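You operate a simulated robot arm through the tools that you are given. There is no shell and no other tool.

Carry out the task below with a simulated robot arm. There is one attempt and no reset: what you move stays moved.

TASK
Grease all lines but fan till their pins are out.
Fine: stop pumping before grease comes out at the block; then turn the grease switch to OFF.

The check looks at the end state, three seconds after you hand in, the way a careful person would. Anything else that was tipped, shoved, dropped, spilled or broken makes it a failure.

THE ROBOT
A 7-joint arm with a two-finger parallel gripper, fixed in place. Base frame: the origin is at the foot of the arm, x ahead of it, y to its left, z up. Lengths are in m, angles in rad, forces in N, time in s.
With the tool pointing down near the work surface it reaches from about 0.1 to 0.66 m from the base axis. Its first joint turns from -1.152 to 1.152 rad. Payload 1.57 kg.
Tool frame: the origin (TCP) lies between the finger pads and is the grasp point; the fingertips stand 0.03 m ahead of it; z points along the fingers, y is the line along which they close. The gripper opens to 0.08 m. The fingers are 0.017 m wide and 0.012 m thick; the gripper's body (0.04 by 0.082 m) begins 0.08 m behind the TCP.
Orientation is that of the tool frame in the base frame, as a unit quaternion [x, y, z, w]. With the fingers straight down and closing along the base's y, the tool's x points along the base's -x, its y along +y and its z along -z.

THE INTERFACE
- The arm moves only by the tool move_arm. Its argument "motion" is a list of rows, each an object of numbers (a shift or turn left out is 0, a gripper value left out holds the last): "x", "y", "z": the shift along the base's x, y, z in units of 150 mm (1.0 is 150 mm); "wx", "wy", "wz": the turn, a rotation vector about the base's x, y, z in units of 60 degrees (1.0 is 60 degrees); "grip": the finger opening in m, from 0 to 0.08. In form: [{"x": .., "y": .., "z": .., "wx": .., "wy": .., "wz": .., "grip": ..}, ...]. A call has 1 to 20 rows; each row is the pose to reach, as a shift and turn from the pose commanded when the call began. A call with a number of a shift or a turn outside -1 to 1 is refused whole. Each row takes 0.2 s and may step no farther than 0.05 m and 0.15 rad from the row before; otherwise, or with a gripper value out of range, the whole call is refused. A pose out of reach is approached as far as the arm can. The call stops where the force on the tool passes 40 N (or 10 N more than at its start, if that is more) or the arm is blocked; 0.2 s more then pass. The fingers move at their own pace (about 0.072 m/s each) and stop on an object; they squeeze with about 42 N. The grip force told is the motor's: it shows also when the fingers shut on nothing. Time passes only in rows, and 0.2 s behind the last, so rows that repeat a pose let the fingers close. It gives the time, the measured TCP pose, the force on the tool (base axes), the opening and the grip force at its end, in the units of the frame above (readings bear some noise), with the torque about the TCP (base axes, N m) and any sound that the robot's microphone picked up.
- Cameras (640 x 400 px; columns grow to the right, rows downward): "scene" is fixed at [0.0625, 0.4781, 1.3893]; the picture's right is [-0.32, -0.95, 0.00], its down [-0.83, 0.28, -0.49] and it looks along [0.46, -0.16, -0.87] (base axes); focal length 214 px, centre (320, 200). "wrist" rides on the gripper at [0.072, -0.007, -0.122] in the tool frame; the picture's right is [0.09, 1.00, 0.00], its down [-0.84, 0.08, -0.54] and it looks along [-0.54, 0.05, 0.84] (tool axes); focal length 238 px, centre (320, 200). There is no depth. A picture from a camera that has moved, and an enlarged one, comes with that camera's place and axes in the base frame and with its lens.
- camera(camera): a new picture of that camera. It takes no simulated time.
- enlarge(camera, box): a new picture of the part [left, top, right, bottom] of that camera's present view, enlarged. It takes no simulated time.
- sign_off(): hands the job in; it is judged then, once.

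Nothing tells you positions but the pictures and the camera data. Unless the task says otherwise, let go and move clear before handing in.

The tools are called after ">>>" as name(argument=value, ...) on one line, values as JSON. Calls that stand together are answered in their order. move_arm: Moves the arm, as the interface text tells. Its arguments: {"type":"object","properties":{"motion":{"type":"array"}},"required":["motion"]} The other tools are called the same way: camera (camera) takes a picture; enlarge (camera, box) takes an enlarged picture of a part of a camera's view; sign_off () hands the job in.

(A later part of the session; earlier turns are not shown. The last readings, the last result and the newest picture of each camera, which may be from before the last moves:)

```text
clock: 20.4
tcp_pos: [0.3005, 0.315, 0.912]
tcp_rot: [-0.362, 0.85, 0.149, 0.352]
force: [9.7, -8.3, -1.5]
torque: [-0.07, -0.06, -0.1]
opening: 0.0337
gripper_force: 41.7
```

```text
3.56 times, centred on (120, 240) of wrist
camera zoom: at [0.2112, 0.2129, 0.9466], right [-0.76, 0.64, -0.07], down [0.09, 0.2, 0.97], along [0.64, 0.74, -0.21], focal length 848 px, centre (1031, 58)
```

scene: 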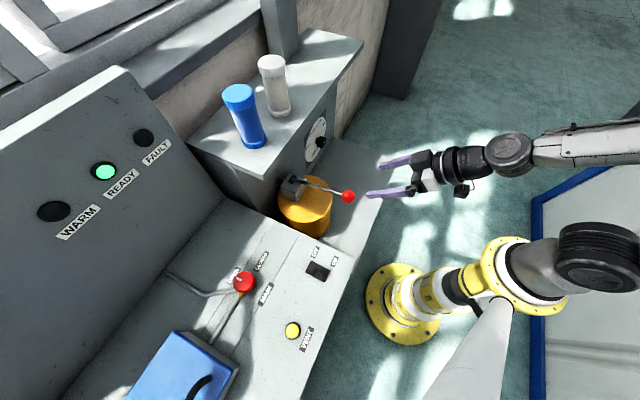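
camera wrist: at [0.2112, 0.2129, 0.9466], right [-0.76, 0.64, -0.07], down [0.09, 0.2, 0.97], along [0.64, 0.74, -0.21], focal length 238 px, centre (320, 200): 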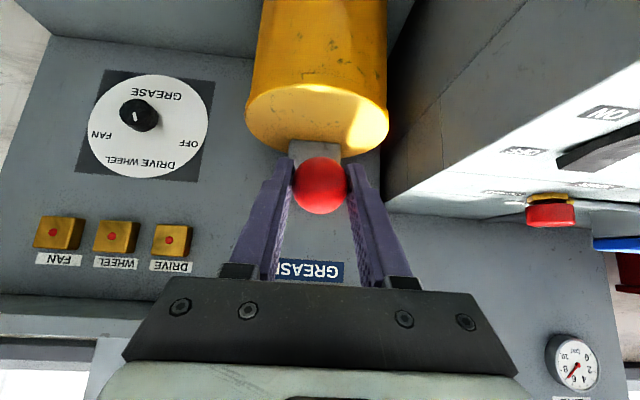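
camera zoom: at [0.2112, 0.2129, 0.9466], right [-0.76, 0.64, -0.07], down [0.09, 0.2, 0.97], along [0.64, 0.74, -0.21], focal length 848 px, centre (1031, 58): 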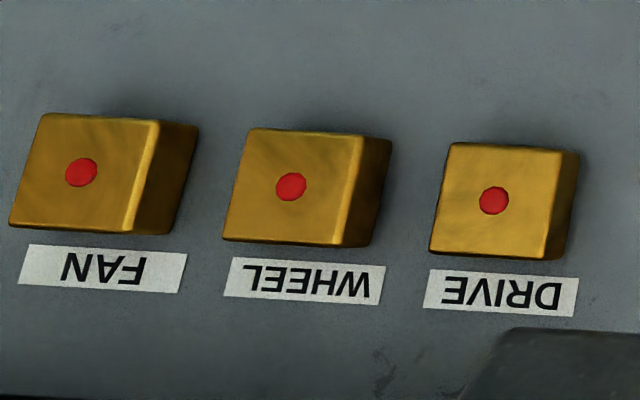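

Gripped the ball (33.7 mm), with all three pins in clear view: all flush. I test the lever gently downward by 30 mm.

>>> move_arm(motion=[{"x": 0.007, "y": -0.007, "z": -0.04}, {"x": 0.007, "y": -0.007, "z": -0.08}, {"x": 0.007, "y": -0.007, "z": -0.12}, {"x": 0.007, "y": -0.007, "z": -0.16}, {"x": 0.007, "y": -0.007, "z": -0.2}])

>>> camera(camera="wrist")

>>> enlarge(camera="scene", box=[260, 140, 420, 240])

```text
clock: 21.6
tcp_pos: [0.3009, 0.316, 0.8824]
tcp_rot: [-0.362, 0.849, 0.15, 0.353]
force: [-14.7, 3.6, 8.9]
torque: [0.83, -0.72, 0.06]
opening: 0.0338
gripper_force: 41.3
```

```text
taken
camera wrist: at [0.211, 0.212, 0.9171], right [-0.76, 0.64, -0.07], down [0.09, 0.2, 0.98], along [0.64, 0.74, -0.21], focal length 238 px, centre (320, 200)
```

wrist: 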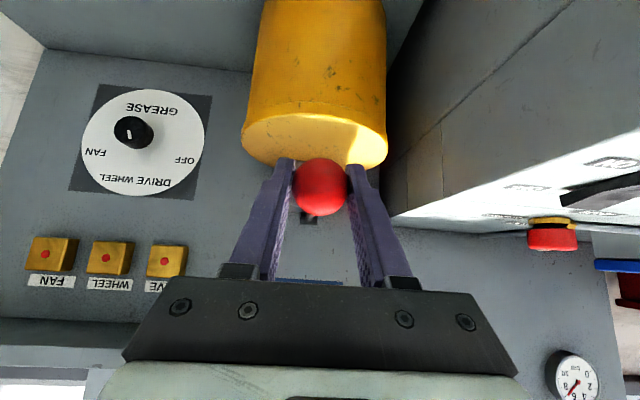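

```text
4.00 times, centred on (340, 190) of scene
camera zoom: at [0.062, 0.4781, 1.3893], right [-0.32, -0.95, 0.0], down [-0.83, 0.28, -0.49], along [0.46, -0.16, -0.87], focal length 858 px, centre (240, 240)
```

zoom: 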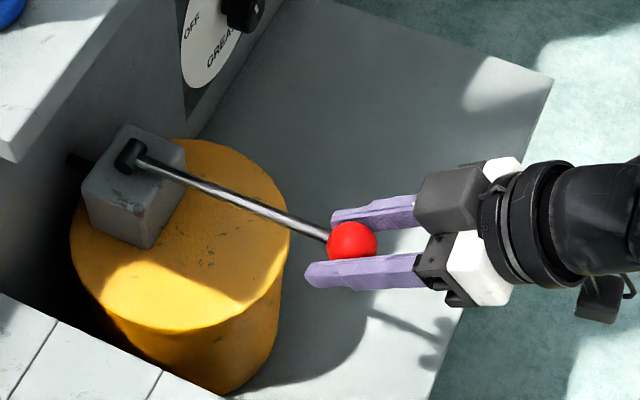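

The lever moves down freely with modest force (~9 N). I continue down along the arc another 30 mm, trimming the sideways offset.

>>> move_arm(motion=[{"x": -0.004, "y": 0.004, "z": -0.04}, {"x": 0.0, "y": 0.008, "z": -0.08}, {"x": 0.004, "y": 0.012, "z": -0.12}, {"x": 0.01, "y": 0.018, "z": -0.16}, {"x": 0.017, "y": 0.025, "z": -0.2}])

>>> camera(camera="wrist")

>>> enlarge(camera="scene", box=[260, 140, 420, 240])

```text
clock: 22.8
tcp_pos: [0.3035, 0.3179, 0.8515]
tcp_rot: [-0.363, 0.85, 0.149, 0.351]
force: [-17.2, 3.6, 8.0]
torque: [0.74, -0.65, 0.02]
opening: 0.0338
gripper_force: 41.8
```

```text
taken
camera wrist: at [0.2135, 0.2145, 0.8866], right [-0.77, 0.64, -0.07], down [0.09, 0.21, 0.97], along [0.64, 0.74, -0.21], focal length 238 px, centre (320, 200)
```

wrist: 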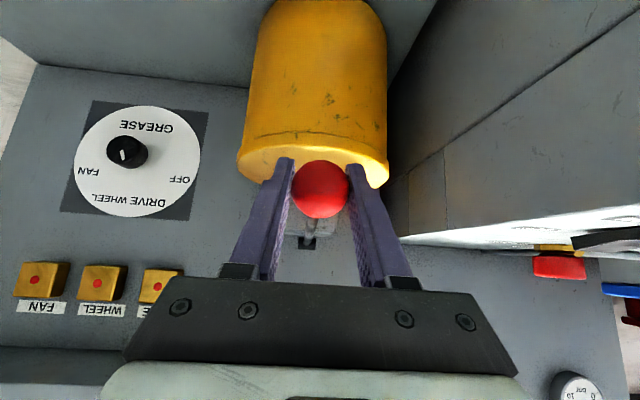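

```text
4.00 times, centred on (340, 190) of scene
camera zoom: at [0.0619, 0.4781, 1.3893], right [-0.32, -0.95, 0.0], down [-0.83, 0.28, -0.49], along [0.46, -0.16, -0.87], focal length 858 px, centre (240, 240)
```

zoom: 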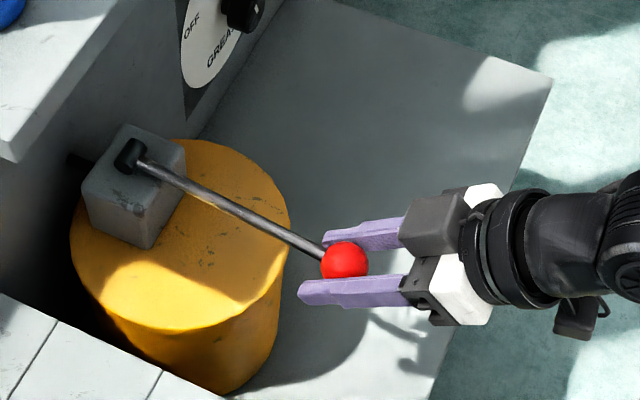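

>>> enlarge(camera="wrist", box=[10, 240, 200, 320])

```text
3.37 times, centred on (105, 280) of wrist
camera zoom: at [0.2135, 0.2145, 0.8866], right [-0.77, 0.64, -0.07], down [0.09, 0.21, 0.97], along [0.64, 0.74, -0.21], focal length 803 px, centre (1044, -70)
```

zoom: 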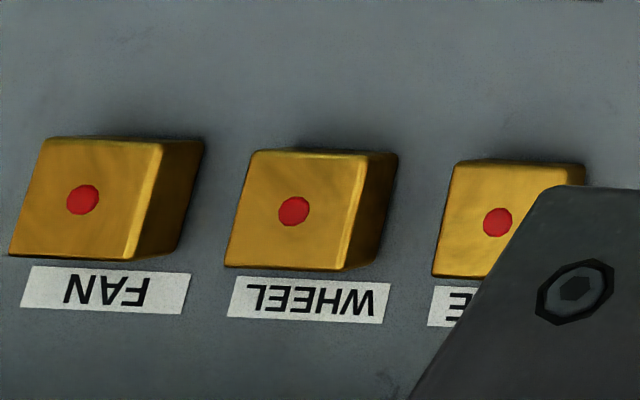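

No pin change yet. I continue down carefully along the arc to find the lower stop.

>>> move_arm(motion=[{"x": 0.003, "y": 0.003, "z": -0.033}, {"x": 0.01, "y": 0.01, "z": -0.066}, {"x": 0.02, "y": 0.02, "z": -0.1}, {"x": 0.03, "y": 0.03, "z": -0.133}])

>>> enlarge(camera="scene", box=[260, 140, 420, 240])

>>> camera(camera="wrist")

```text
clock: 23.7
tcp_pos: [0.307, 0.3204, 0.8345]
tcp_rot: [-0.363, 0.85, 0.149, 0.351]
force: [-16.2, -13.3, 18.7]
torque: [-0.26, 0.34, -0.01]
opening: 0.034
gripper_force: 41.3
stopped in row 4: the force on the tool passed its limit at 46 N (the readings are from after the stop); the commanded pose is now the measured one
```

```text
4.00 times, centred on (340, 190) of scene
camera zoom: at [0.062, 0.4776, 1.3895], right [-0.32, -0.95, 0.0], down [-0.83, 0.28, -0.49], along [0.46, -0.16, -0.87], focal length 858 px, centre (240, 240)
```

zoom: 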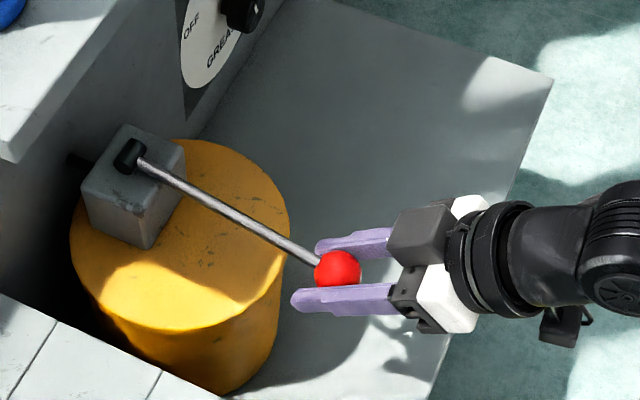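

```text
taken
camera wrist: at [0.2165, 0.2177, 0.8706], right [-0.76, 0.64, -0.07], down [0.09, 0.21, 0.97], along [0.64, 0.74, -0.22], focal length 238 px, centre (320, 200)
```

wrist: 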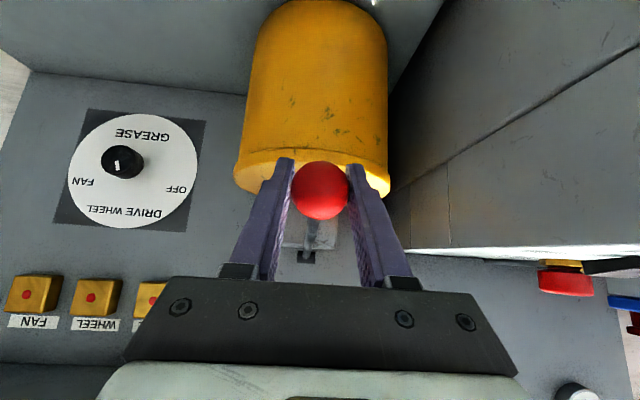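

I seem to have hit the lower stop at about −22°. Now I raise the lever along the arc to about +13°.

>>> move_arm(motion=[{"x": -0.007, "y": -0.007, "z": 0.065}, {"x": -0.0176, "y": -0.0182, "z": 0.117}, {"x": -0.0292, "y": -0.0302, "z": 0.189}, {"x": -0.037, "y": -0.0384, "z": 0.261}, {"x": -0.0417, "y": -0.0432, "z": 0.335}, {"x": -0.0426, "y": -0.0441, "z": 0.409}, {"x": -0.0398, "y": -0.0412, "z": 0.482}, {"x": -0.0338, "y": -0.035, "z": 0.555}, {"x": -0.0241, "y": -0.0249, "z": 0.627}])

>>> camera(camera="wrist")

>>> enlarge(camera="wrist", box=[30, 180, 230, 280])

>>> enlarge(camera="scene", box=[260, 140, 420, 240])

```text
clock: 25.7
tcp_pos: [0.299, 0.3126, 0.9186]
tcp_rot: [-0.365, 0.855, 0.144, 0.338]
force: [2.2, 1.5, -35.8]
torque: [-0.28, 0.25, 0.03]
opening: 0.0341
gripper_force: 41.5
```

```text
taken
camera wrist: at [0.2098, 0.2109, 0.9576], right [-0.77, 0.64, -0.06], down [0.11, 0.23, 0.97], along [0.63, 0.73, -0.24], focal length 238 px, centre (320, 200)
```

wrist: 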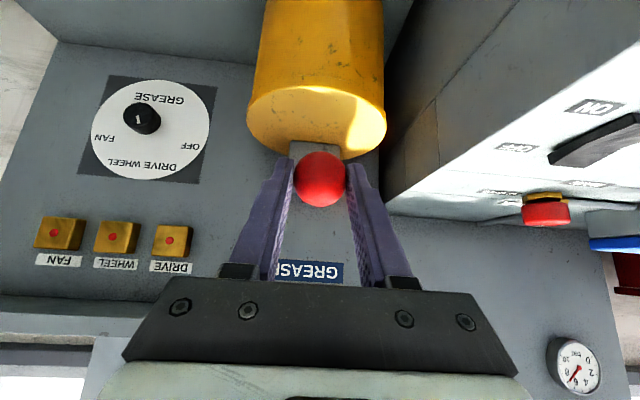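

```text
3.20 times, centred on (130, 230) of wrist
camera zoom: at [0.2098, 0.2109, 0.9576], right [-0.77, 0.64, -0.06], down [0.11, 0.23, 0.97], along [0.63, 0.73, -0.24], focal length 763 px, centre (928, 104)
```

zoom: 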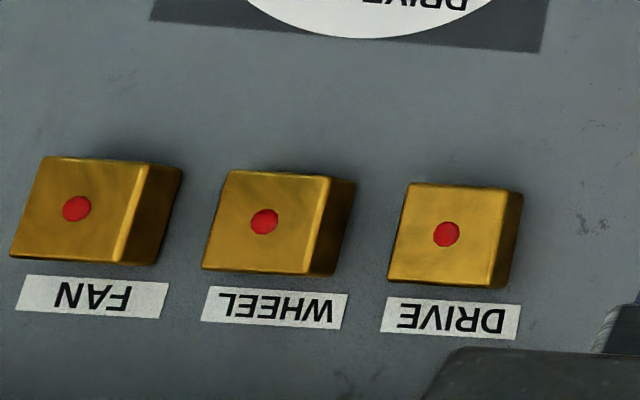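

```text
4.00 times, centred on (340, 190) of scene
camera zoom: at [0.0629, 0.4785, 1.3891], right [-0.32, -0.95, 0.0], down [-0.83, 0.28, -0.49], along [0.46, -0.16, -0.87], focal length 858 px, centre (240, 240)
```

zoom: 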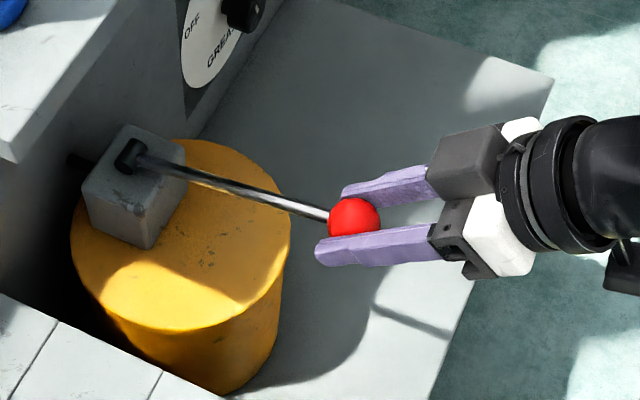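

The upper stop is where the lever started (about +7°), so the full stroke is about +7° to −22°. No visible pin change after one stroke; I'll do a second full down–up cycle within those limits and look again.

>>> move_arm(motion=[{"x": -0.0144, "y": -0.0149, "z": -0.117}, {"x": -0.0181, "y": -0.0187, "z": -0.181}, {"x": -0.019, "y": -0.0197, "z": -0.255}, {"x": -0.0162, "y": -0.0168, "z": -0.329}, {"x": -0.0102, "y": -0.0105, "z": -0.401}, {"x": -0.0005, "y": -0.0005, "z": -0.473}, {"x": 0.013, "y": 0.0134, "z": -0.545}, {"x": 0.025, "y": 0.0259, "z": -0.597}, {"x": 0.025, "y": 0.0259, "z": -0.597}])

>>> camera(camera="wrist")

>>> enlarge(camera="wrist", box=[0, 240, 200, 340])

```text
clock: 27.7
tcp_pos: [0.3077, 0.322, 0.8389]
tcp_rot: [-0.363, 0.849, 0.151, 0.352]
force: [0.5, -13.6, 15.6]
torque: [0.31, -0.35, 0.01]
opening: 0.0339
gripper_force: 40.6
```

```text
taken
camera wrist: at [0.2177, 0.2193, 0.8751], right [-0.76, 0.64, -0.07], down [0.09, 0.2, 0.97], along [0.64, 0.74, -0.21], focal length 238 px, centre (320, 200)
```

wrist: 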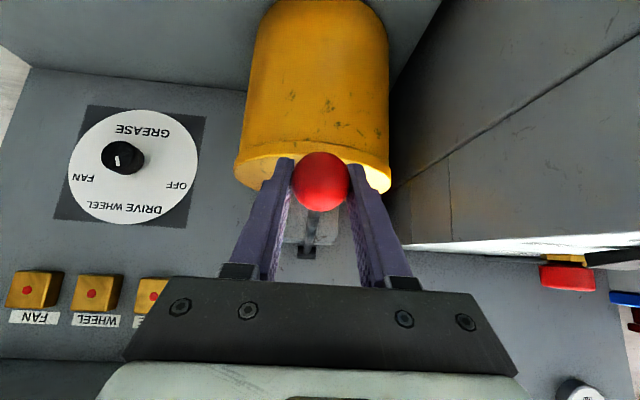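

```text
3.20 times, centred on (100, 290) of wrist
camera zoom: at [0.2177, 0.2193, 0.8751], right [-0.76, 0.64, -0.07], down [0.09, 0.2, 0.97], along [0.64, 0.74, -0.21], focal length 763 px, centre (1024, -88)
```

zoom: 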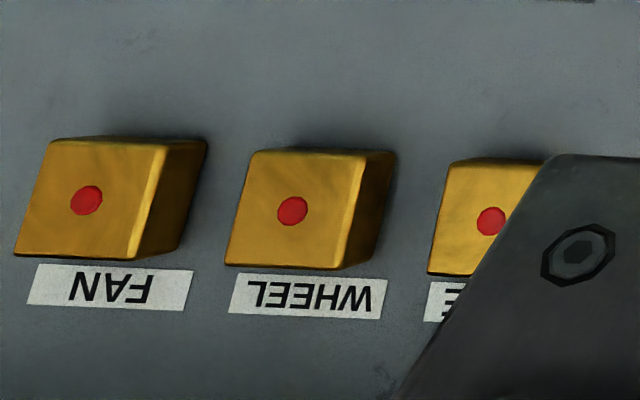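

Lower stop reached again (15 N). Now raise back up to the top and look.

>>> move_arm(motion=[{"x": -0.012, "y": -0.0125, "z": 0.052}, {"x": -0.0255, "y": -0.0264, "z": 0.123}, {"x": -0.0352, "y": -0.0364, "z": 0.195}, {"x": -0.0412, "y": -0.0427, "z": 0.268}, {"x": -0.044, "y": -0.0456, "z": 0.341}, {"x": -0.0431, "y": -0.0446, "z": 0.415}, {"x": -0.0394, "y": -0.0408, "z": 0.48}, {"x": -0.0394, "y": -0.0408, "z": 0.5}])

>>> camera(camera="wrist")

>>> enlarge(camera="wrist", box=[30, 180, 230, 280])

```text
clock: 29.5
tcp_pos: [0.3002, 0.3132, 0.9119]
tcp_rot: [-0.363, 0.852, 0.148, 0.348]
force: [6.3, 14.1, -8.1]
torque: [-0.72, 0.75, 0.06]
opening: 0.0337
gripper_force: 41.8
```

```text
taken
camera wrist: at [0.2107, 0.2119, 0.9488], right [-0.76, 0.64, -0.07], down [0.09, 0.21, 0.97], along [0.64, 0.74, -0.22], focal length 238 px, centre (320, 200)
```

wrist: 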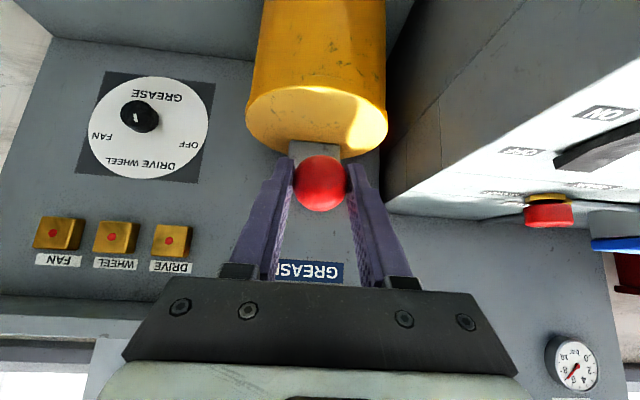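

```text
3.20 times, centred on (130, 230) of wrist
camera zoom: at [0.2107, 0.2119, 0.9488], right [-0.76, 0.64, -0.07], down [0.09, 0.21, 0.97], along [0.64, 0.74, -0.22], focal length 763 px, centre (928, 104)
```

zoom: 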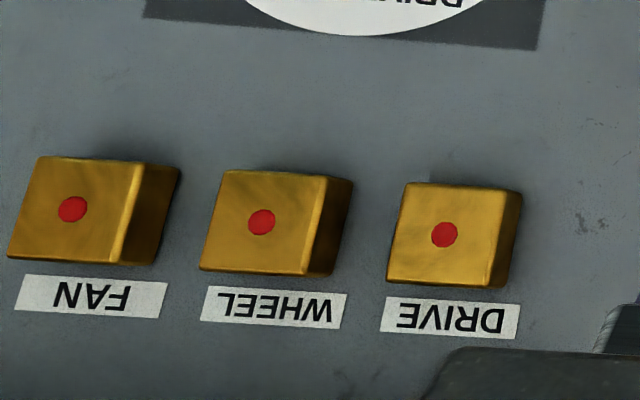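

>>> enlarge(camera="wrist", box=[145, 215, 205, 275])

>>> enlarge(camera="wrist", box=[87, 212, 147, 272])

>>> enlarge(camera="wrist", box=[80, 60, 220, 185])

```text
6.67 times, centred on (175, 245) of wrist
camera zoom: at [0.2107, 0.2119, 0.9488], right [-0.76, 0.64, -0.07], down [0.09, 0.21, 0.97], along [0.64, 0.74, -0.22], focal length 1589 px, centre (1287, -100)
```

zoom: 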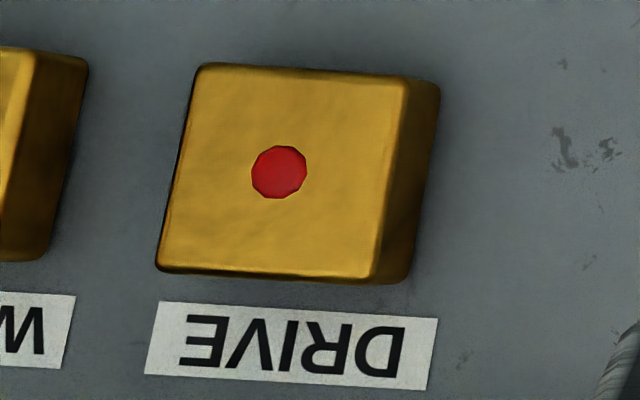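

```text
6.67 times, centred on (117, 242) of wrist
camera zoom: at [0.2107, 0.2119, 0.9488], right [-0.76, 0.64, -0.07], down [0.09, 0.21, 0.97], along [0.64, 0.74, -0.22], focal length 1589 px, centre (1673, -80)
```

zoom: 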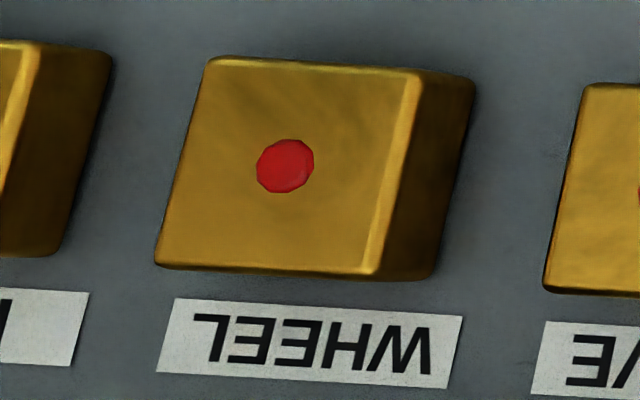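

```text
3.20 times, centred on (150, 122) of wrist
camera zoom: at [0.2107, 0.2119, 0.9488], right [-0.76, 0.64, -0.07], down [0.09, 0.21, 0.97], along [0.64, 0.74, -0.22], focal length 763 px, centre (864, 448)
```

zoom: 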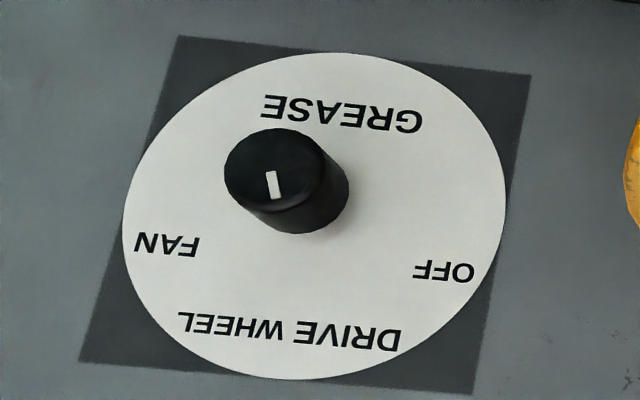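

No visible pin protrusion yet; the index still reads DRIVE (about −24°). I'll run another full cycle and recheck.

>>> move_arm(motion=[{"x": -0.0037, "y": -0.0038, "z": -0.085}, {"x": -0.0046, "y": -0.0048, "z": -0.159}, {"x": -0.0019, "y": -0.0019, "z": -0.232}, {"x": 0.0042, "y": 0.0043, "z": -0.305}, {"x": 0.0139, "y": 0.0144, "z": -0.377}, {"x": 0.0273, "y": 0.0283, "z": -0.448}, {"x": 0.0417, "y": 0.0432, "z": -0.509}, {"x": 0.0417, "y": 0.0432, "z": -0.509}, {"x": 0.0273, "y": 0.0283, "z": -0.448}, {"x": 0.0139, "y": 0.0144, "z": -0.377}, {"x": 0.0042, "y": 0.0043, "z": -0.305}, {"x": -0.0019, "y": -0.0019, "z": -0.232}, {"x": -0.0046, "y": -0.0048, "z": -0.159}, {"x": -0.0037, "y": -0.0038, "z": -0.085}, {"x": 0, "y": 0, "z": 0}, {"x": 0, "y": 0, "z": 0}])

>>> enlarge(camera="wrist", box=[30, 180, 230, 280])

>>> enlarge(camera="wrist", box=[145, 215, 205, 275])

```text
clock: 32.9
tcp_pos: [0.3023, 0.3151, 0.9129]
tcp_rot: [-0.365, 0.85, 0.149, 0.348]
force: [5.2, 12.1, -11.1]
torque: [0.35, -0.24, -0.02]
opening: 0.0337
gripper_force: 41.1
stopped in row 16: the force on the tool passed its limit at 40 N (the readings are from after the stop); the commanded pose is now the measured one
```

```text
3.20 times, centred on (130, 230) of wrist
camera zoom: at [0.2116, 0.2122, 0.948], right [-0.77, 0.64, -0.07], down [0.09, 0.21, 0.97], along [0.64, 0.74, -0.22], focal length 763 px, centre (928, 104)
```

zoom: 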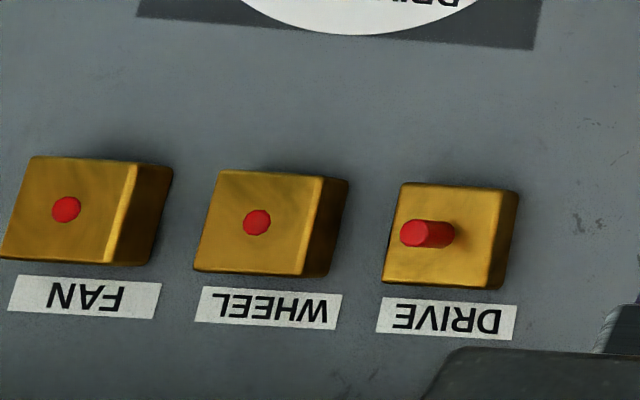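

```text
6.67 times, centred on (175, 245) of wrist
camera zoom: at [0.2116, 0.2122, 0.948], right [-0.77, 0.64, -0.07], down [0.09, 0.21, 0.97], along [0.64, 0.74, -0.22], focal length 1589 px, centre (1287, -100)
```

zoom: 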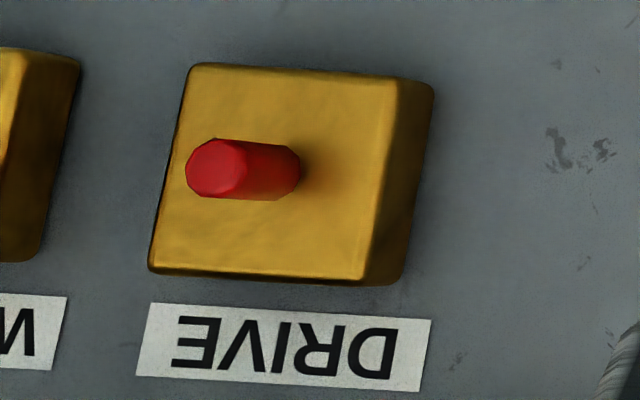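

The DRIVE pin has popped out on the third stroke and there's no grease showing, so I stop pumping here. I'll release the lever at the top and retreat toward the dial.

>>> move_arm(motion=[{"grip": 0.08}, {"grip": 0.08}, {"grip": 0.08}, {"grip": 0.08}])

>>> move_arm(motion=[{"x": -0.1, "y": -0.105, "z": 0.146}, {"x": -0.2, "y": -0.21, "z": 0.29}, {"x": -0.302, "y": -0.314, "z": 0.437}, {"x": -0.2, "y": -0.4, "z": 0.437}, {"x": -0.1, "y": -0.5, "z": 0.437}, {"x": 0.03, "y": -0.65, "z": 0.437}, {"x": 0.15, "y": -0.8, "z": 0.437}, {"x": 0.27, "y": -0.95, "z": 0.4}])

>>> camera(camera="wrist")

>>> camera(camera="scene")

```text
clock: 33.9
tcp_pos: [0.2997, 0.3147, 0.912]
tcp_rot: [-0.365, 0.85, 0.149, 0.349]
force: [-0.3, 0.4, 0.4]
torque: [-0.01, 0.0, 0.0]
opening: 0.0799
gripper_force: 0.1
```

```text
clock: 35.7
tcp_pos: [0.3408, 0.1736, 0.9731]
tcp_rot: [-0.365, 0.85, 0.149, 0.349]
force: [0.4, -0.7, 0.2]
torque: [0.04, -0.03, 0.0]
opening: 0.0798
gripper_force: 0.0
```

```text
taken
camera wrist: at [0.252, 0.0695, 1.0093], right [-0.77, 0.64, -0.07], down [0.09, 0.21, 0.97], along [0.64, 0.74, -0.22], focal length 238 px, centre (320, 200)
```

wrist: 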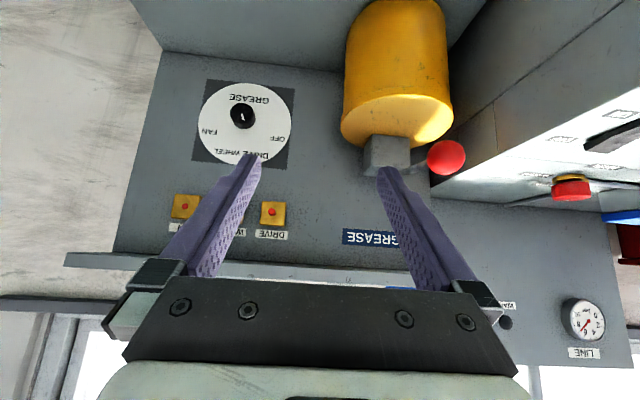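

```text
taken
```

scene: 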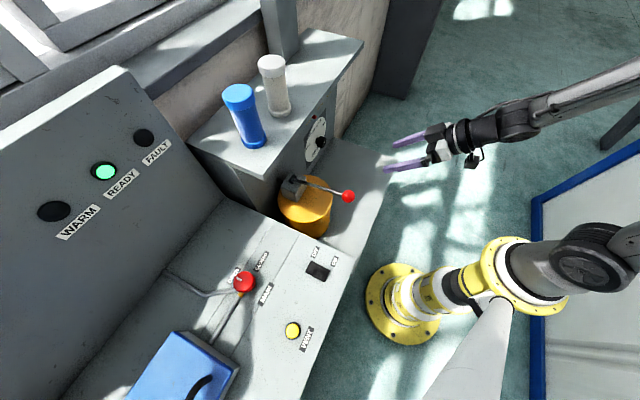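

The lever is resting at the top and the DRIVE pin is out. Now I go back to the dial standoff with the tool horizontal.

>>> move_arm(motion=[{"x": 0.09, "y": -0.12, "z": -0.05, "wx": 0.068, "wy": -0.0656}, {"x": 0.18, "y": -0.24, "z": -0.15, "wx": 0.136, "wy": -0.131}, {"x": 0.27, "y": -0.36, "z": -0.27, "wx": 0.204, "wy": -0.197}, {"x": 0.35, "y": -0.46, "z": -0.4, "wx": 0.272, "wy": -0.2625}, {"x": 0.42, "y": -0.54, "z": -0.54, "wx": 0.34, "wy": -0.328}, {"x": 0.48, "y": -0.6, "z": -0.68, "wx": 0.408, "wy": -0.394}, {"x": 0.54, "y": -0.65, "z": -0.82, "wx": 0.476, "wy": -0.459}, {"x": 0.595, "y": -0.69, "z": -0.954, "wx": 0.544, "wy": -0.525}])

>>> move_arm(motion=[{"x": 0.17, "y": 0.17, "z": -0.11}, {"x": 0.34, "y": 0.34, "z": -0.22}, {"x": 0.51, "y": 0.51, "z": -0.33}, {"x": 0.687, "y": 0.673, "z": -0.447}, {"x": 0.687, "y": 0.673, "z": -0.447}])

>>> camera(camera="wrist")

>>> enlarge(camera="wrist", box=[265, 70, 385, 190])

>>> enlarge(camera="wrist", box=[235, 205, 385, 275])

```text
clock: 37.5
tcp_pos: [0.4297, 0.0676, 0.8286]
tcp_rot: [-0.278, 0.65, 0.276, 0.651]
force: [0.6, -1.4, -0.5]
torque: [0.0, 0.0, 0.0]
opening: 0.0799
gripper_force: 0.0
```

```text
clock: 38.7
tcp_pos: [0.5339, 0.17, 0.762]
tcp_rot: [-0.279, 0.65, 0.275, 0.651]
force: [-0.1, -0.3, 1.3]
torque: [-0.01, 0.0, -0.02]
opening: 0.0802
gripper_force: 0.1
```

```text
taken
camera wrist: at [0.4546, 0.0778, 0.6897], right [-0.72, 0.69, -0.1], down [-0.43, -0.33, 0.84], along [0.54, 0.64, 0.54], focal length 238 px, centre (320, 200)
```

wrist: 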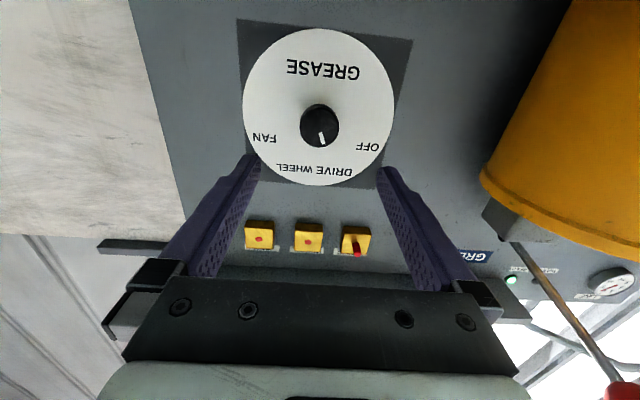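

```text
3.33 times, centred on (325, 130) of wrist
camera zoom: at [0.4546, 0.0778, 0.6897], right [-0.72, 0.69, -0.1], down [-0.43, -0.33, 0.84], along [0.54, 0.64, 0.54], focal length 794 px, centre (303, 433)
```

zoom: 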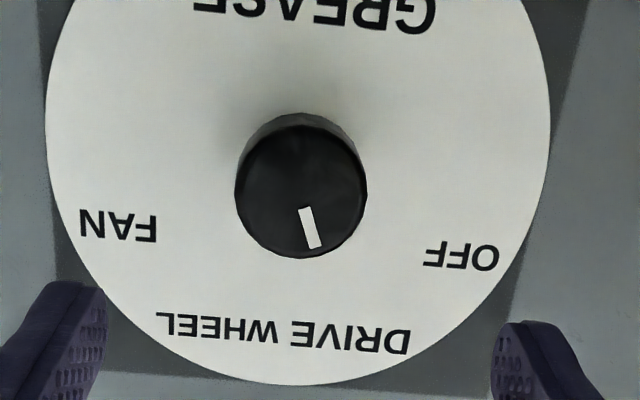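

```text
4.27 times, centred on (310, 240) of wrist
camera zoom: at [0.4546, 0.0778, 0.6897], right [-0.72, 0.69, -0.1], down [-0.43, -0.33, 0.84], along [0.54, 0.64, 0.54], focal length 1017 px, centre (363, 29)
```

zoom: 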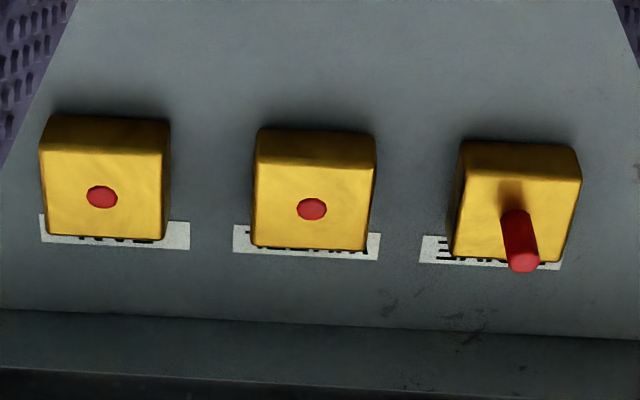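

DRIVE pin is clearly out. I advance onto the dial knob again.

>>> move_arm(motion=[{"x": 0.12, "y": 0.125, "z": 0.003}, {"x": 0.24, "y": 0.25, "z": 0.007}, {"x": 0.36, "y": 0.376, "z": 0.007}, {"x": 0.48, "y": 0.5, "z": 0.007}, {"x": 0.602, "y": 0.628, "z": 0.007}, {"x": 0.602, "y": 0.628, "z": 0.007}])

>>> enlarge(camera="wrist", box=[250, 120, 400, 260])

```text
clock: 40.1
tcp_pos: [0.6244, 0.2638, 0.7627]
tcp_rot: [-0.279, 0.65, 0.275, 0.651]
force: [1.0, -0.2, -0.1]
torque: [0.03, -0.03, -0.03]
opening: 0.0801
gripper_force: 0.0
```

```text
2.86 times, centred on (325, 190) of wrist
camera zoom: at [0.5461, 0.1712, 0.6907], right [-0.72, 0.69, -0.1], down [-0.43, -0.33, 0.84], along [0.54, 0.64, 0.54], focal length 681 px, centre (306, 229)
```

zoom: 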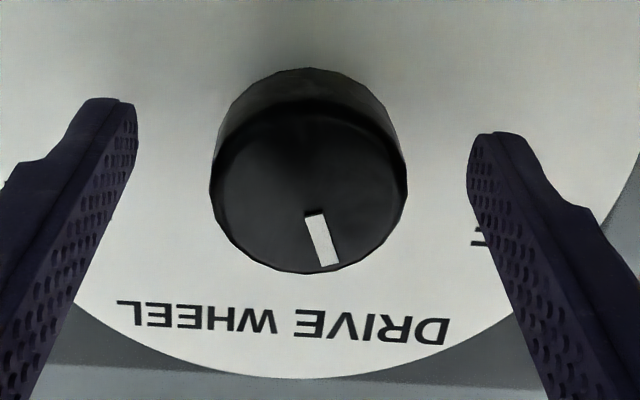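

Aligned. Close and turn another +44° to WHEEL.

>>> move_arm(motion=[{"grip": 0.03}, {"grip": 0.03}, {"grip": 0.03}, {"grip": 0.03}])

>>> move_arm(motion=[{"wx": 0.0635, "wy": 0.066}, {"wx": 0.127, "wy": 0.132}, {"wx": 0.1905, "wy": 0.198}, {"wx": 0.254, "wy": 0.264}, {"wx": 0.3175, "wy": 0.33}, {"wx": 0.381, "wy": 0.396}, {"wx": 0.4445, "wy": 0.4625}, {"wx": 0.508, "wy": 0.5286}, {"wx": 0.508, "wy": 0.5286}])

>>> enlarge(camera="wrist", box=[240, 100, 450, 270])

```text
clock: 41.1
tcp_pos: [0.6249, 0.2629, 0.7633]
tcp_rot: [-0.28, 0.649, 0.276, 0.651]
force: [-3.6, 5.5, 0.8]
torque: [0.06, -0.05, -0.94]
opening: 0.0439
gripper_force: 44.6
```

```text
clock: 43.1
tcp_pos: [0.624, 0.2651, 0.7626]
tcp_rot: [-0.014, 0.707, 0.5, 0.5]
force: [-9.7, 3.6, 3.3]
torque: [-0.32, 0.28, -0.72]
opening: 0.0437
gripper_force: 44.6
```

```text
2.35 times, centred on (345, 185) of wrist
camera zoom: at [0.5071, 0.2083, 0.7067], right [-0.57, 0.54, 0.62], down [0.0, -0.75, 0.66], along [0.82, 0.37, 0.42], focal length 561 px, centre (261, 235)
```

zoom: 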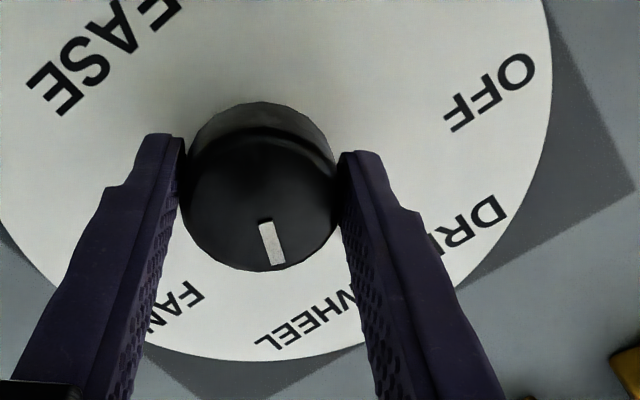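

The knob turned with the gripper again. Open, back off and un-rotate, then verify that the index is at WHEEL.

>>> move_arm(motion=[{"grip": 0.08}, {"grip": 0.08}, {"grip": 0.08}])

>>> move_arm(motion=[{"x": -0.13, "y": -0.135}, {"x": -0.26, "y": -0.27}, {"x": -0.39, "y": -0.405}, {"x": -0.52, "y": -0.54}, {"x": -0.55, "y": -0.57, "wx": -0.0847, "wy": -0.0881}, {"x": -0.6, "y": -0.62, "wx": -0.169, "wy": -0.176}, {"x": -0.6, "y": -0.62, "wx": -0.254, "wy": -0.264}, {"x": -0.6, "y": -0.62, "wx": -0.339, "wy": -0.352}, {"x": -0.6, "y": -0.62, "wx": -0.423, "wy": -0.44}, {"x": -0.6, "y": -0.62, "wx": -0.508, "wy": -0.5286}])

>>> camera(camera="wrist")

>>> enlarge(camera="wrist", box=[265, 70, 385, 190])

```text
clock: 43.9
tcp_pos: [0.6233, 0.2645, 0.7636]
tcp_rot: [-0.016, 0.707, 0.5, 0.5]
force: [-0.4, 0.1, -0.8]
torque: [-0.02, 0.0, -0.04]
opening: 0.0799
gripper_force: 0.1
```

```text
clock: 46.1
tcp_pos: [0.5338, 0.1702, 0.763]
tcp_rot: [-0.28, 0.65, 0.275, 0.651]
force: [0.8, 0.4, 0.0]
torque: [-0.02, 0.02, 0.02]
opening: 0.0798
gripper_force: 0.1
```

```text
taken
camera wrist: at [0.4556, 0.0785, 0.6914], right [-0.72, 0.69, -0.1], down [-0.44, -0.33, 0.84], along [0.54, 0.64, 0.54], focal length 238 px, centre (320, 200)
```

wrist: 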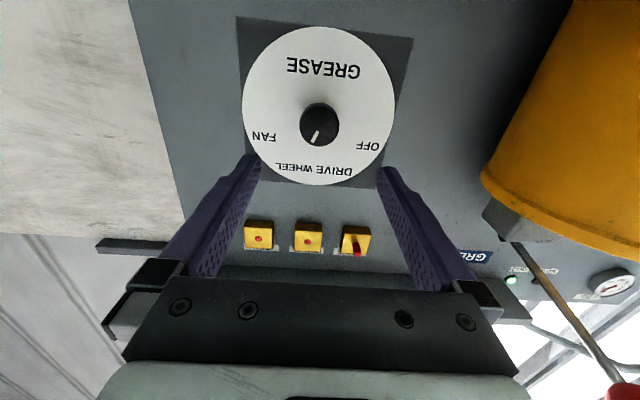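

```text
3.33 times, centred on (325, 130) of wrist
camera zoom: at [0.4556, 0.0785, 0.6914], right [-0.72, 0.69, -0.1], down [-0.44, -0.33, 0.84], along [0.54, 0.64, 0.54], focal length 794 px, centre (303, 433)
```

zoom: 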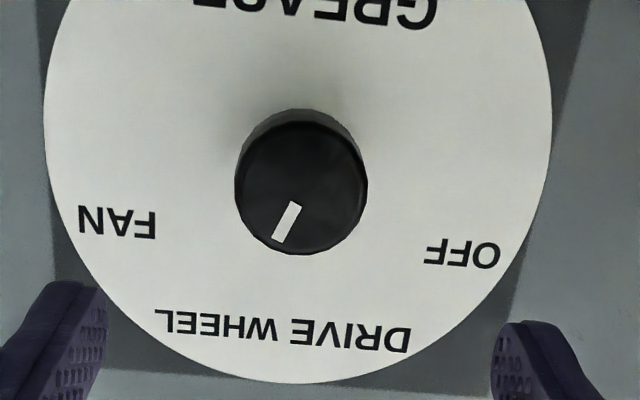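

The index is now at WHEEL. Back to the pump by the same route.

>>> move_arm(motion=[{"x": -0.2, "y": -0.21}, {"x": -0.4, "y": -0.42, "wx": -0.06, "wy": 0.058}, {"x": -0.6, "y": -0.62, "z": 0.05, "wx": -0.13, "wy": 0.126}, {"x": -0.7, "y": -0.72, "z": 0.2, "wx": -0.2, "wy": 0.193}, {"x": -0.75, "y": -0.72, "z": 0.4, "wx": -0.27, "wy": 0.261}, {"x": -0.8, "y": -0.72, "z": 0.6, "wx": -0.34, "wy": 0.329}, {"x": -0.85, "y": -0.7, "z": 0.8, "wx": -0.41, "wy": 0.396}, {"x": -0.9, "y": -0.6, "z": 0.95, "wx": -0.475, "wy": 0.459}, {"x": -0.95, "y": -0.5, "z": 1.0, "wx": -0.539, "wy": 0.521}])

>>> move_arm(motion=[{"x": -0.15, "y": 0.16, "z": 0.15}, {"x": -0.3, "y": 0.36, "z": 0.3}, {"x": -0.45, "y": 0.57, "z": 0.433}, {"x": -0.58, "y": 0.78, "z": 0.433}, {"x": -0.7, "y": 0.98, "z": 0.433}])

>>> move_arm(motion=[{"x": -0.1, "y": 0.08}, {"x": -0.203, "y": 0.16}, {"x": -0.203, "y": 0.16}])

>>> camera(camera="wrist")

```text
clock: 48.1
tcp_pos: [0.3909, 0.0935, 0.9135]
tcp_rot: [-0.363, 0.85, 0.15, 0.351]
force: [0.0, -0.5, -0.4]
torque: [-0.04, -0.01, 0.0]
opening: 0.0799
gripper_force: 0.1
```

```text
clock: 49.3
tcp_pos: [0.2873, 0.242, 0.9759]
tcp_rot: [-0.363, 0.85, 0.149, 0.352]
force: [0.3, -0.6, 0.6]
torque: [0.0, -0.01, 0.0]
opening: 0.0799
gripper_force: 0.1
```

```text
clock: 50.1
tcp_pos: [0.2572, 0.2673, 0.9767]
tcp_rot: [-0.364, 0.849, 0.151, 0.352]
force: [-0.6, 0.2, -0.7]
torque: [-0.02, 0.01, 0.02]
opening: 0.0799
gripper_force: 0.1
```

```text
taken
camera wrist: at [0.1674, 0.1636, 1.0116], right [-0.77, 0.64, -0.07], down [0.09, 0.2, 0.97], along [0.64, 0.74, -0.21], focal length 238 px, centre (320, 200)
```

wrist: 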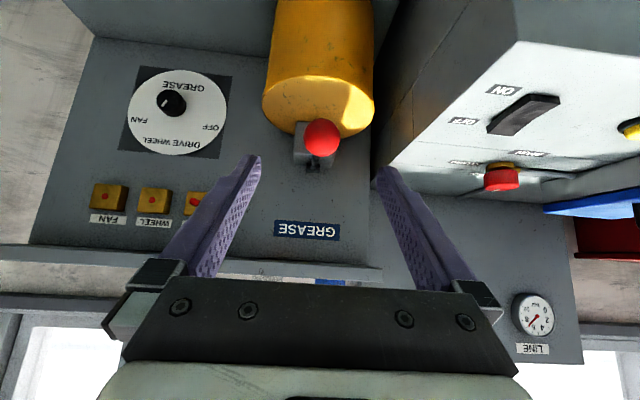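

Ball centred, lever at the top. Advance and grip.

>>> move_arm(motion=[{"x": 0.1, "y": 0.105, "z": -0.146}, {"x": 0.2, "y": 0.212, "z": -0.29}, {"x": 0.297, "y": 0.316, "z": -0.434}, {"x": 0.297, "y": 0.316, "z": -0.434}])

>>> camera(camera="wrist")

>>> move_arm(motion=[{"grip": 0.02}, {"grip": 0.02}, {"grip": 0.02}, {"grip": 0.02}])

>>> camera(camera="wrist")

>>> enlarge(camera="wrist", box=[30, 180, 230, 280])

```text
clock: 51.1
tcp_pos: [0.3006, 0.3139, 0.9135]
tcp_rot: [-0.364, 0.849, 0.151, 0.351]
force: [0.3, 0.7, -0.3]
torque: [-0.01, -0.02, 0.0]
opening: 0.0802
gripper_force: 0.0
```

```text
taken
camera wrist: at [0.2113, 0.211, 0.9481], right [-0.77, 0.64, -0.07], down [0.09, 0.2, 0.97], along [0.64, 0.74, -0.21], focal length 238 px, centre (320, 200)
```

wrist: 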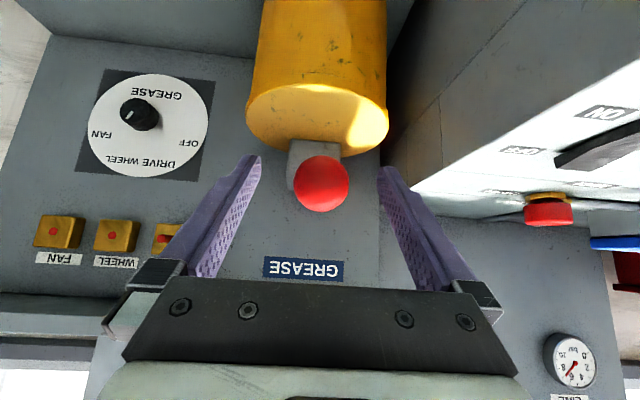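

```text
clock: 52.1
tcp_pos: [0.301, 0.3148, 0.9128]
tcp_rot: [-0.364, 0.849, 0.15, 0.352]
force: [-6.8, 10.2, -2.1]
torque: [0.05, 0.07, 0.06]
opening: 0.0342
gripper_force: 41.6
```

```text
taken
camera wrist: at [0.2108, 0.2112, 0.9483], right [-0.77, 0.64, -0.07], down [0.09, 0.2, 0.97], along [0.64, 0.74, -0.21], focal length 238 px, centre (320, 200)
```

wrist: 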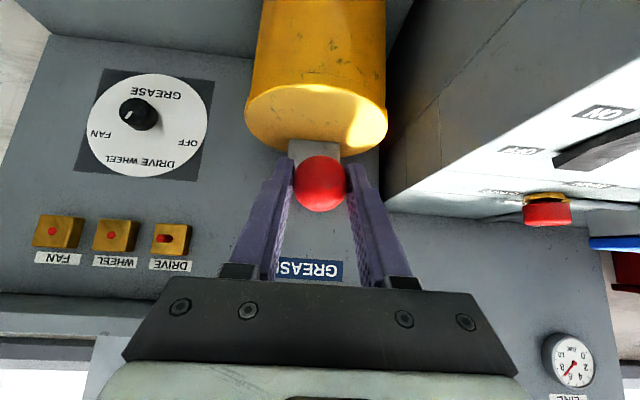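

```text
3.20 times, centred on (130, 230) of wrist
camera zoom: at [0.2108, 0.2112, 0.9483], right [-0.77, 0.64, -0.07], down [0.09, 0.2, 0.97], along [0.64, 0.74, -0.21], focal length 763 px, centre (928, 104)
```

zoom: 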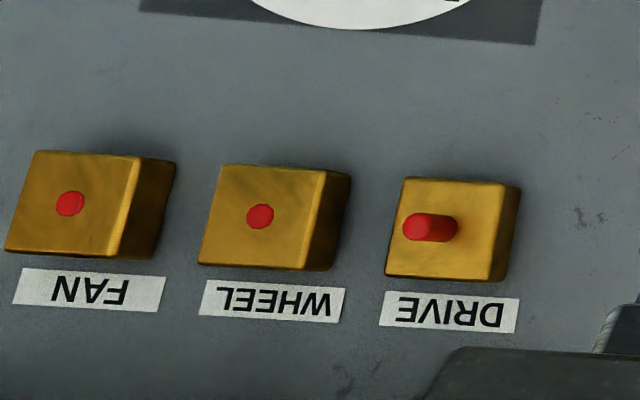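

Grip is good, WHEEL pin flush, DRIVE out. First WHEEL stroke: down and back up.

>>> move_arm(motion=[{"x": -0.0037, "y": -0.0038, "z": -0.085}, {"x": -0.0046, "y": -0.0048, "z": -0.159}, {"x": -0.0019, "y": -0.0019, "z": -0.232}, {"x": 0.0042, "y": 0.0043, "z": -0.305}, {"x": 0.0139, "y": 0.0144, "z": -0.377}, {"x": 0.0273, "y": 0.0283, "z": -0.448}, {"x": 0.04, "y": 0.0415, "z": -0.5}, {"x": 0.04, "y": 0.0415, "z": -0.5}, {"x": 0.0273, "y": 0.0283, "z": -0.448}, {"x": 0.0139, "y": 0.0144, "z": -0.377}, {"x": 0.0042, "y": 0.0043, "z": -0.305}, {"x": -0.0019, "y": -0.0019, "z": -0.232}, {"x": -0.0046, "y": -0.0048, "z": -0.159}, {"x": -0.0037, "y": -0.0038, "z": -0.085}, {"x": 0, "y": 0, "z": 0}, {"x": 0, "y": 0, "z": 0}])

>>> camera(camera="wrist")

>>> enlarge(camera="wrist", box=[30, 180, 230, 280])

```text
clock: 55.4
tcp_pos: [0.3003, 0.3141, 0.911]
tcp_rot: [-0.364, 0.849, 0.151, 0.352]
force: [2.5, 11.0, -9.2]
torque: [0.29, -0.18, -0.05]
opening: 0.0337
gripper_force: 41.6
stopped in row 16: the force on the tool passed its limit at 42 N (the readings are from after the stop); the commanded pose is now the measured one
```

```text
taken
camera wrist: at [0.2111, 0.2115, 0.9464], right [-0.77, 0.64, -0.07], down [0.09, 0.2, 0.98], along [0.64, 0.74, -0.21], focal length 238 px, centre (320, 200)
```

wrist: 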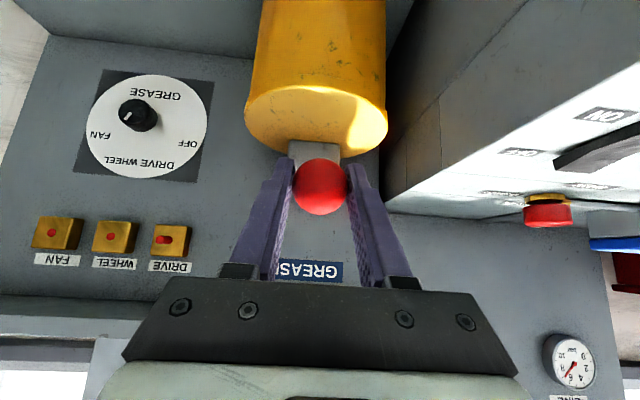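

```text
3.20 times, centred on (130, 230) of wrist
camera zoom: at [0.2111, 0.2115, 0.9464], right [-0.77, 0.64, -0.07], down [0.09, 0.2, 0.98], along [0.64, 0.74, -0.21], focal length 763 px, centre (928, 104)
```

zoom: 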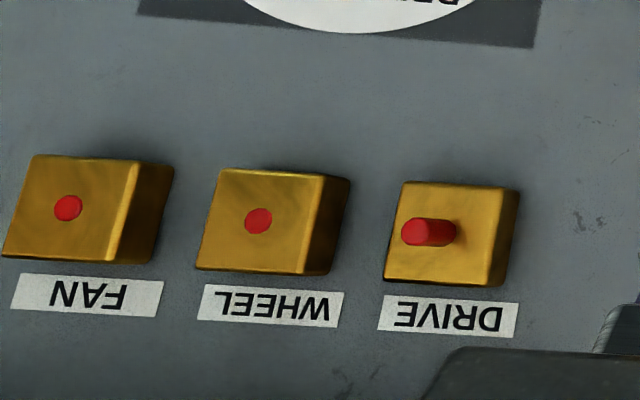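

WHEEL pin is still flush after stroke one. Second stroke.

>>> move_arm(motion=[{"x": -0.0037, "y": -0.0038, "z": -0.085}, {"x": -0.0046, "y": -0.0048, "z": -0.159}, {"x": -0.0019, "y": -0.0019, "z": -0.232}, {"x": 0.0042, "y": 0.0043, "z": -0.305}, {"x": 0.0139, "y": 0.0144, "z": -0.377}, {"x": 0.0273, "y": 0.0283, "z": -0.448}, {"x": 0.038, "y": 0.04, "z": -0.49}, {"x": 0.038, "y": 0.04, "z": -0.49}, {"x": 0.0273, "y": 0.0283, "z": -0.448}, {"x": 0.0139, "y": 0.0144, "z": -0.377}, {"x": 0.0042, "y": 0.0043, "z": -0.305}, {"x": -0.0019, "y": -0.0019, "z": -0.232}, {"x": -0.0046, "y": -0.0048, "z": -0.159}, {"x": -0.0037, "y": -0.0038, "z": -0.085}, {"x": 0, "y": 0, "z": -0.01}, {"x": 0, "y": 0, "z": -0.01}])

>>> camera(camera="wrist")

>>> enlarge(camera="wrist", box=[30, 180, 230, 280])

```text
clock: 58.8
tcp_pos: [0.3009, 0.3151, 0.9099]
tcp_rot: [-0.363, 0.85, 0.15, 0.351]
force: [7.6, 27.5, -22.1]
torque: [-0.02, 0.0, -0.02]
opening: 0.0338
gripper_force: 41.8
```

```text
taken
camera wrist: at [0.211, 0.2118, 0.9449], right [-0.77, 0.64, -0.07], down [0.09, 0.21, 0.97], along [0.64, 0.74, -0.21], focal length 238 px, centre (320, 200)
```

wrist: 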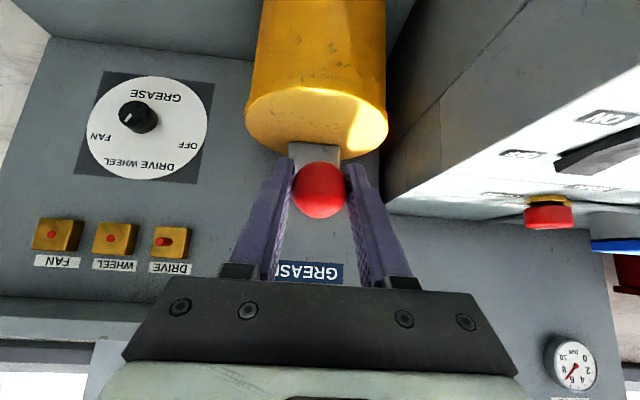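

```text
3.20 times, centred on (130, 230) of wrist
camera zoom: at [0.211, 0.2118, 0.9449], right [-0.77, 0.64, -0.07], down [0.09, 0.21, 0.97], along [0.64, 0.74, -0.21], focal length 763 px, centre (928, 104)
```

zoom: 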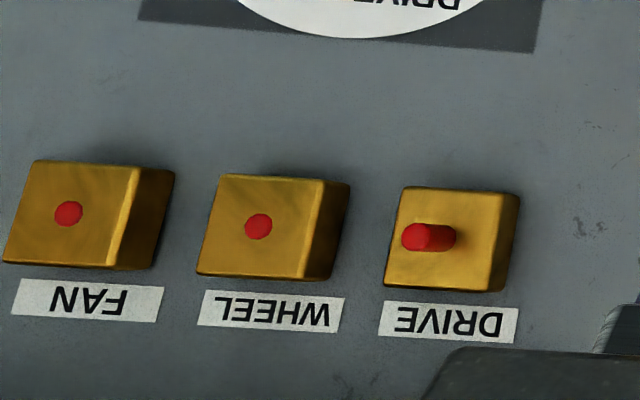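

WHEEL still flush after two strokes, same as DRIVE was. Third stroke with a small correction to reduce the radial pull.

>>> move_arm(motion=[{"x": 0.0053, "y": 0.0056, "z": -0.085}, {"x": 0.0044, "y": 0.0046, "z": -0.159}, {"x": 0.0071, "y": 0.0075, "z": -0.232}, {"x": 0.0132, "y": 0.0138, "z": -0.305}, {"x": 0.0229, "y": 0.0239, "z": -0.377}, {"x": 0.0363, "y": 0.0378, "z": -0.448}, {"x": 0.047, "y": 0.0495, "z": -0.5}, {"x": 0.047, "y": 0.0495, "z": -0.5}, {"x": 0.0363, "y": 0.0378, "z": -0.448}, {"x": 0.0229, "y": 0.0239, "z": -0.377}, {"x": 0.0132, "y": 0.0138, "z": -0.305}, {"x": 0.0071, "y": 0.0075, "z": -0.232}, {"x": 0.0044, "y": 0.0046, "z": -0.159}, {"x": 0.0053, "y": 0.0056, "z": -0.085}, {"x": 0.009, "y": 0.0095, "z": -0.015}, {"x": 0.009, "y": 0.0095, "z": -0.015}])

>>> camera(camera="wrist")

>>> enlarge(camera="wrist", box=[30, 180, 230, 280])

```text
clock: 62.2
tcp_pos: [0.3022, 0.316, 0.9077]
tcp_rot: [-0.362, 0.849, 0.15, 0.353]
force: [18.5, 13.0, -12.5]
torque: [-0.11, 0.06, 0.0]
opening: 0.0336
gripper_force: 41.4
```

```text
taken
camera wrist: at [0.2124, 0.2136, 0.9431], right [-0.76, 0.64, -0.07], down [0.09, 0.2, 0.98], along [0.64, 0.74, -0.21], focal length 238 px, centre (320, 200)
```

wrist: 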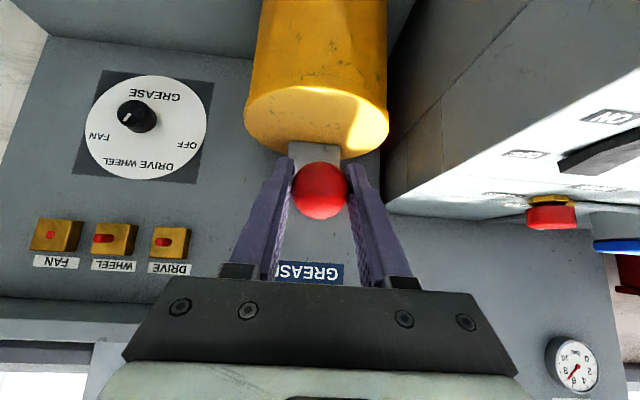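

```text
3.20 times, centred on (130, 230) of wrist
camera zoom: at [0.2124, 0.2136, 0.9431], right [-0.76, 0.64, -0.07], down [0.09, 0.2, 0.98], along [0.64, 0.74, -0.21], focal length 763 px, centre (928, 104)
```

zoom: 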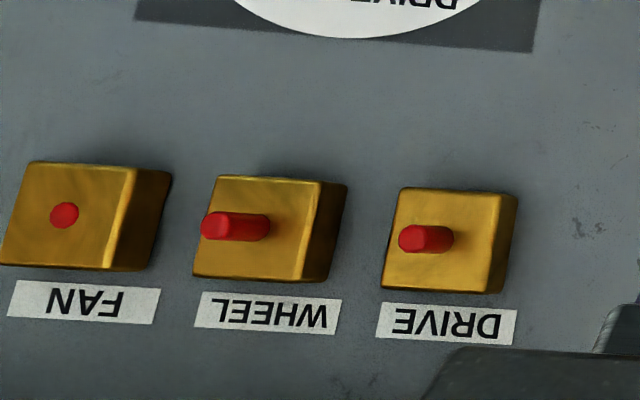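

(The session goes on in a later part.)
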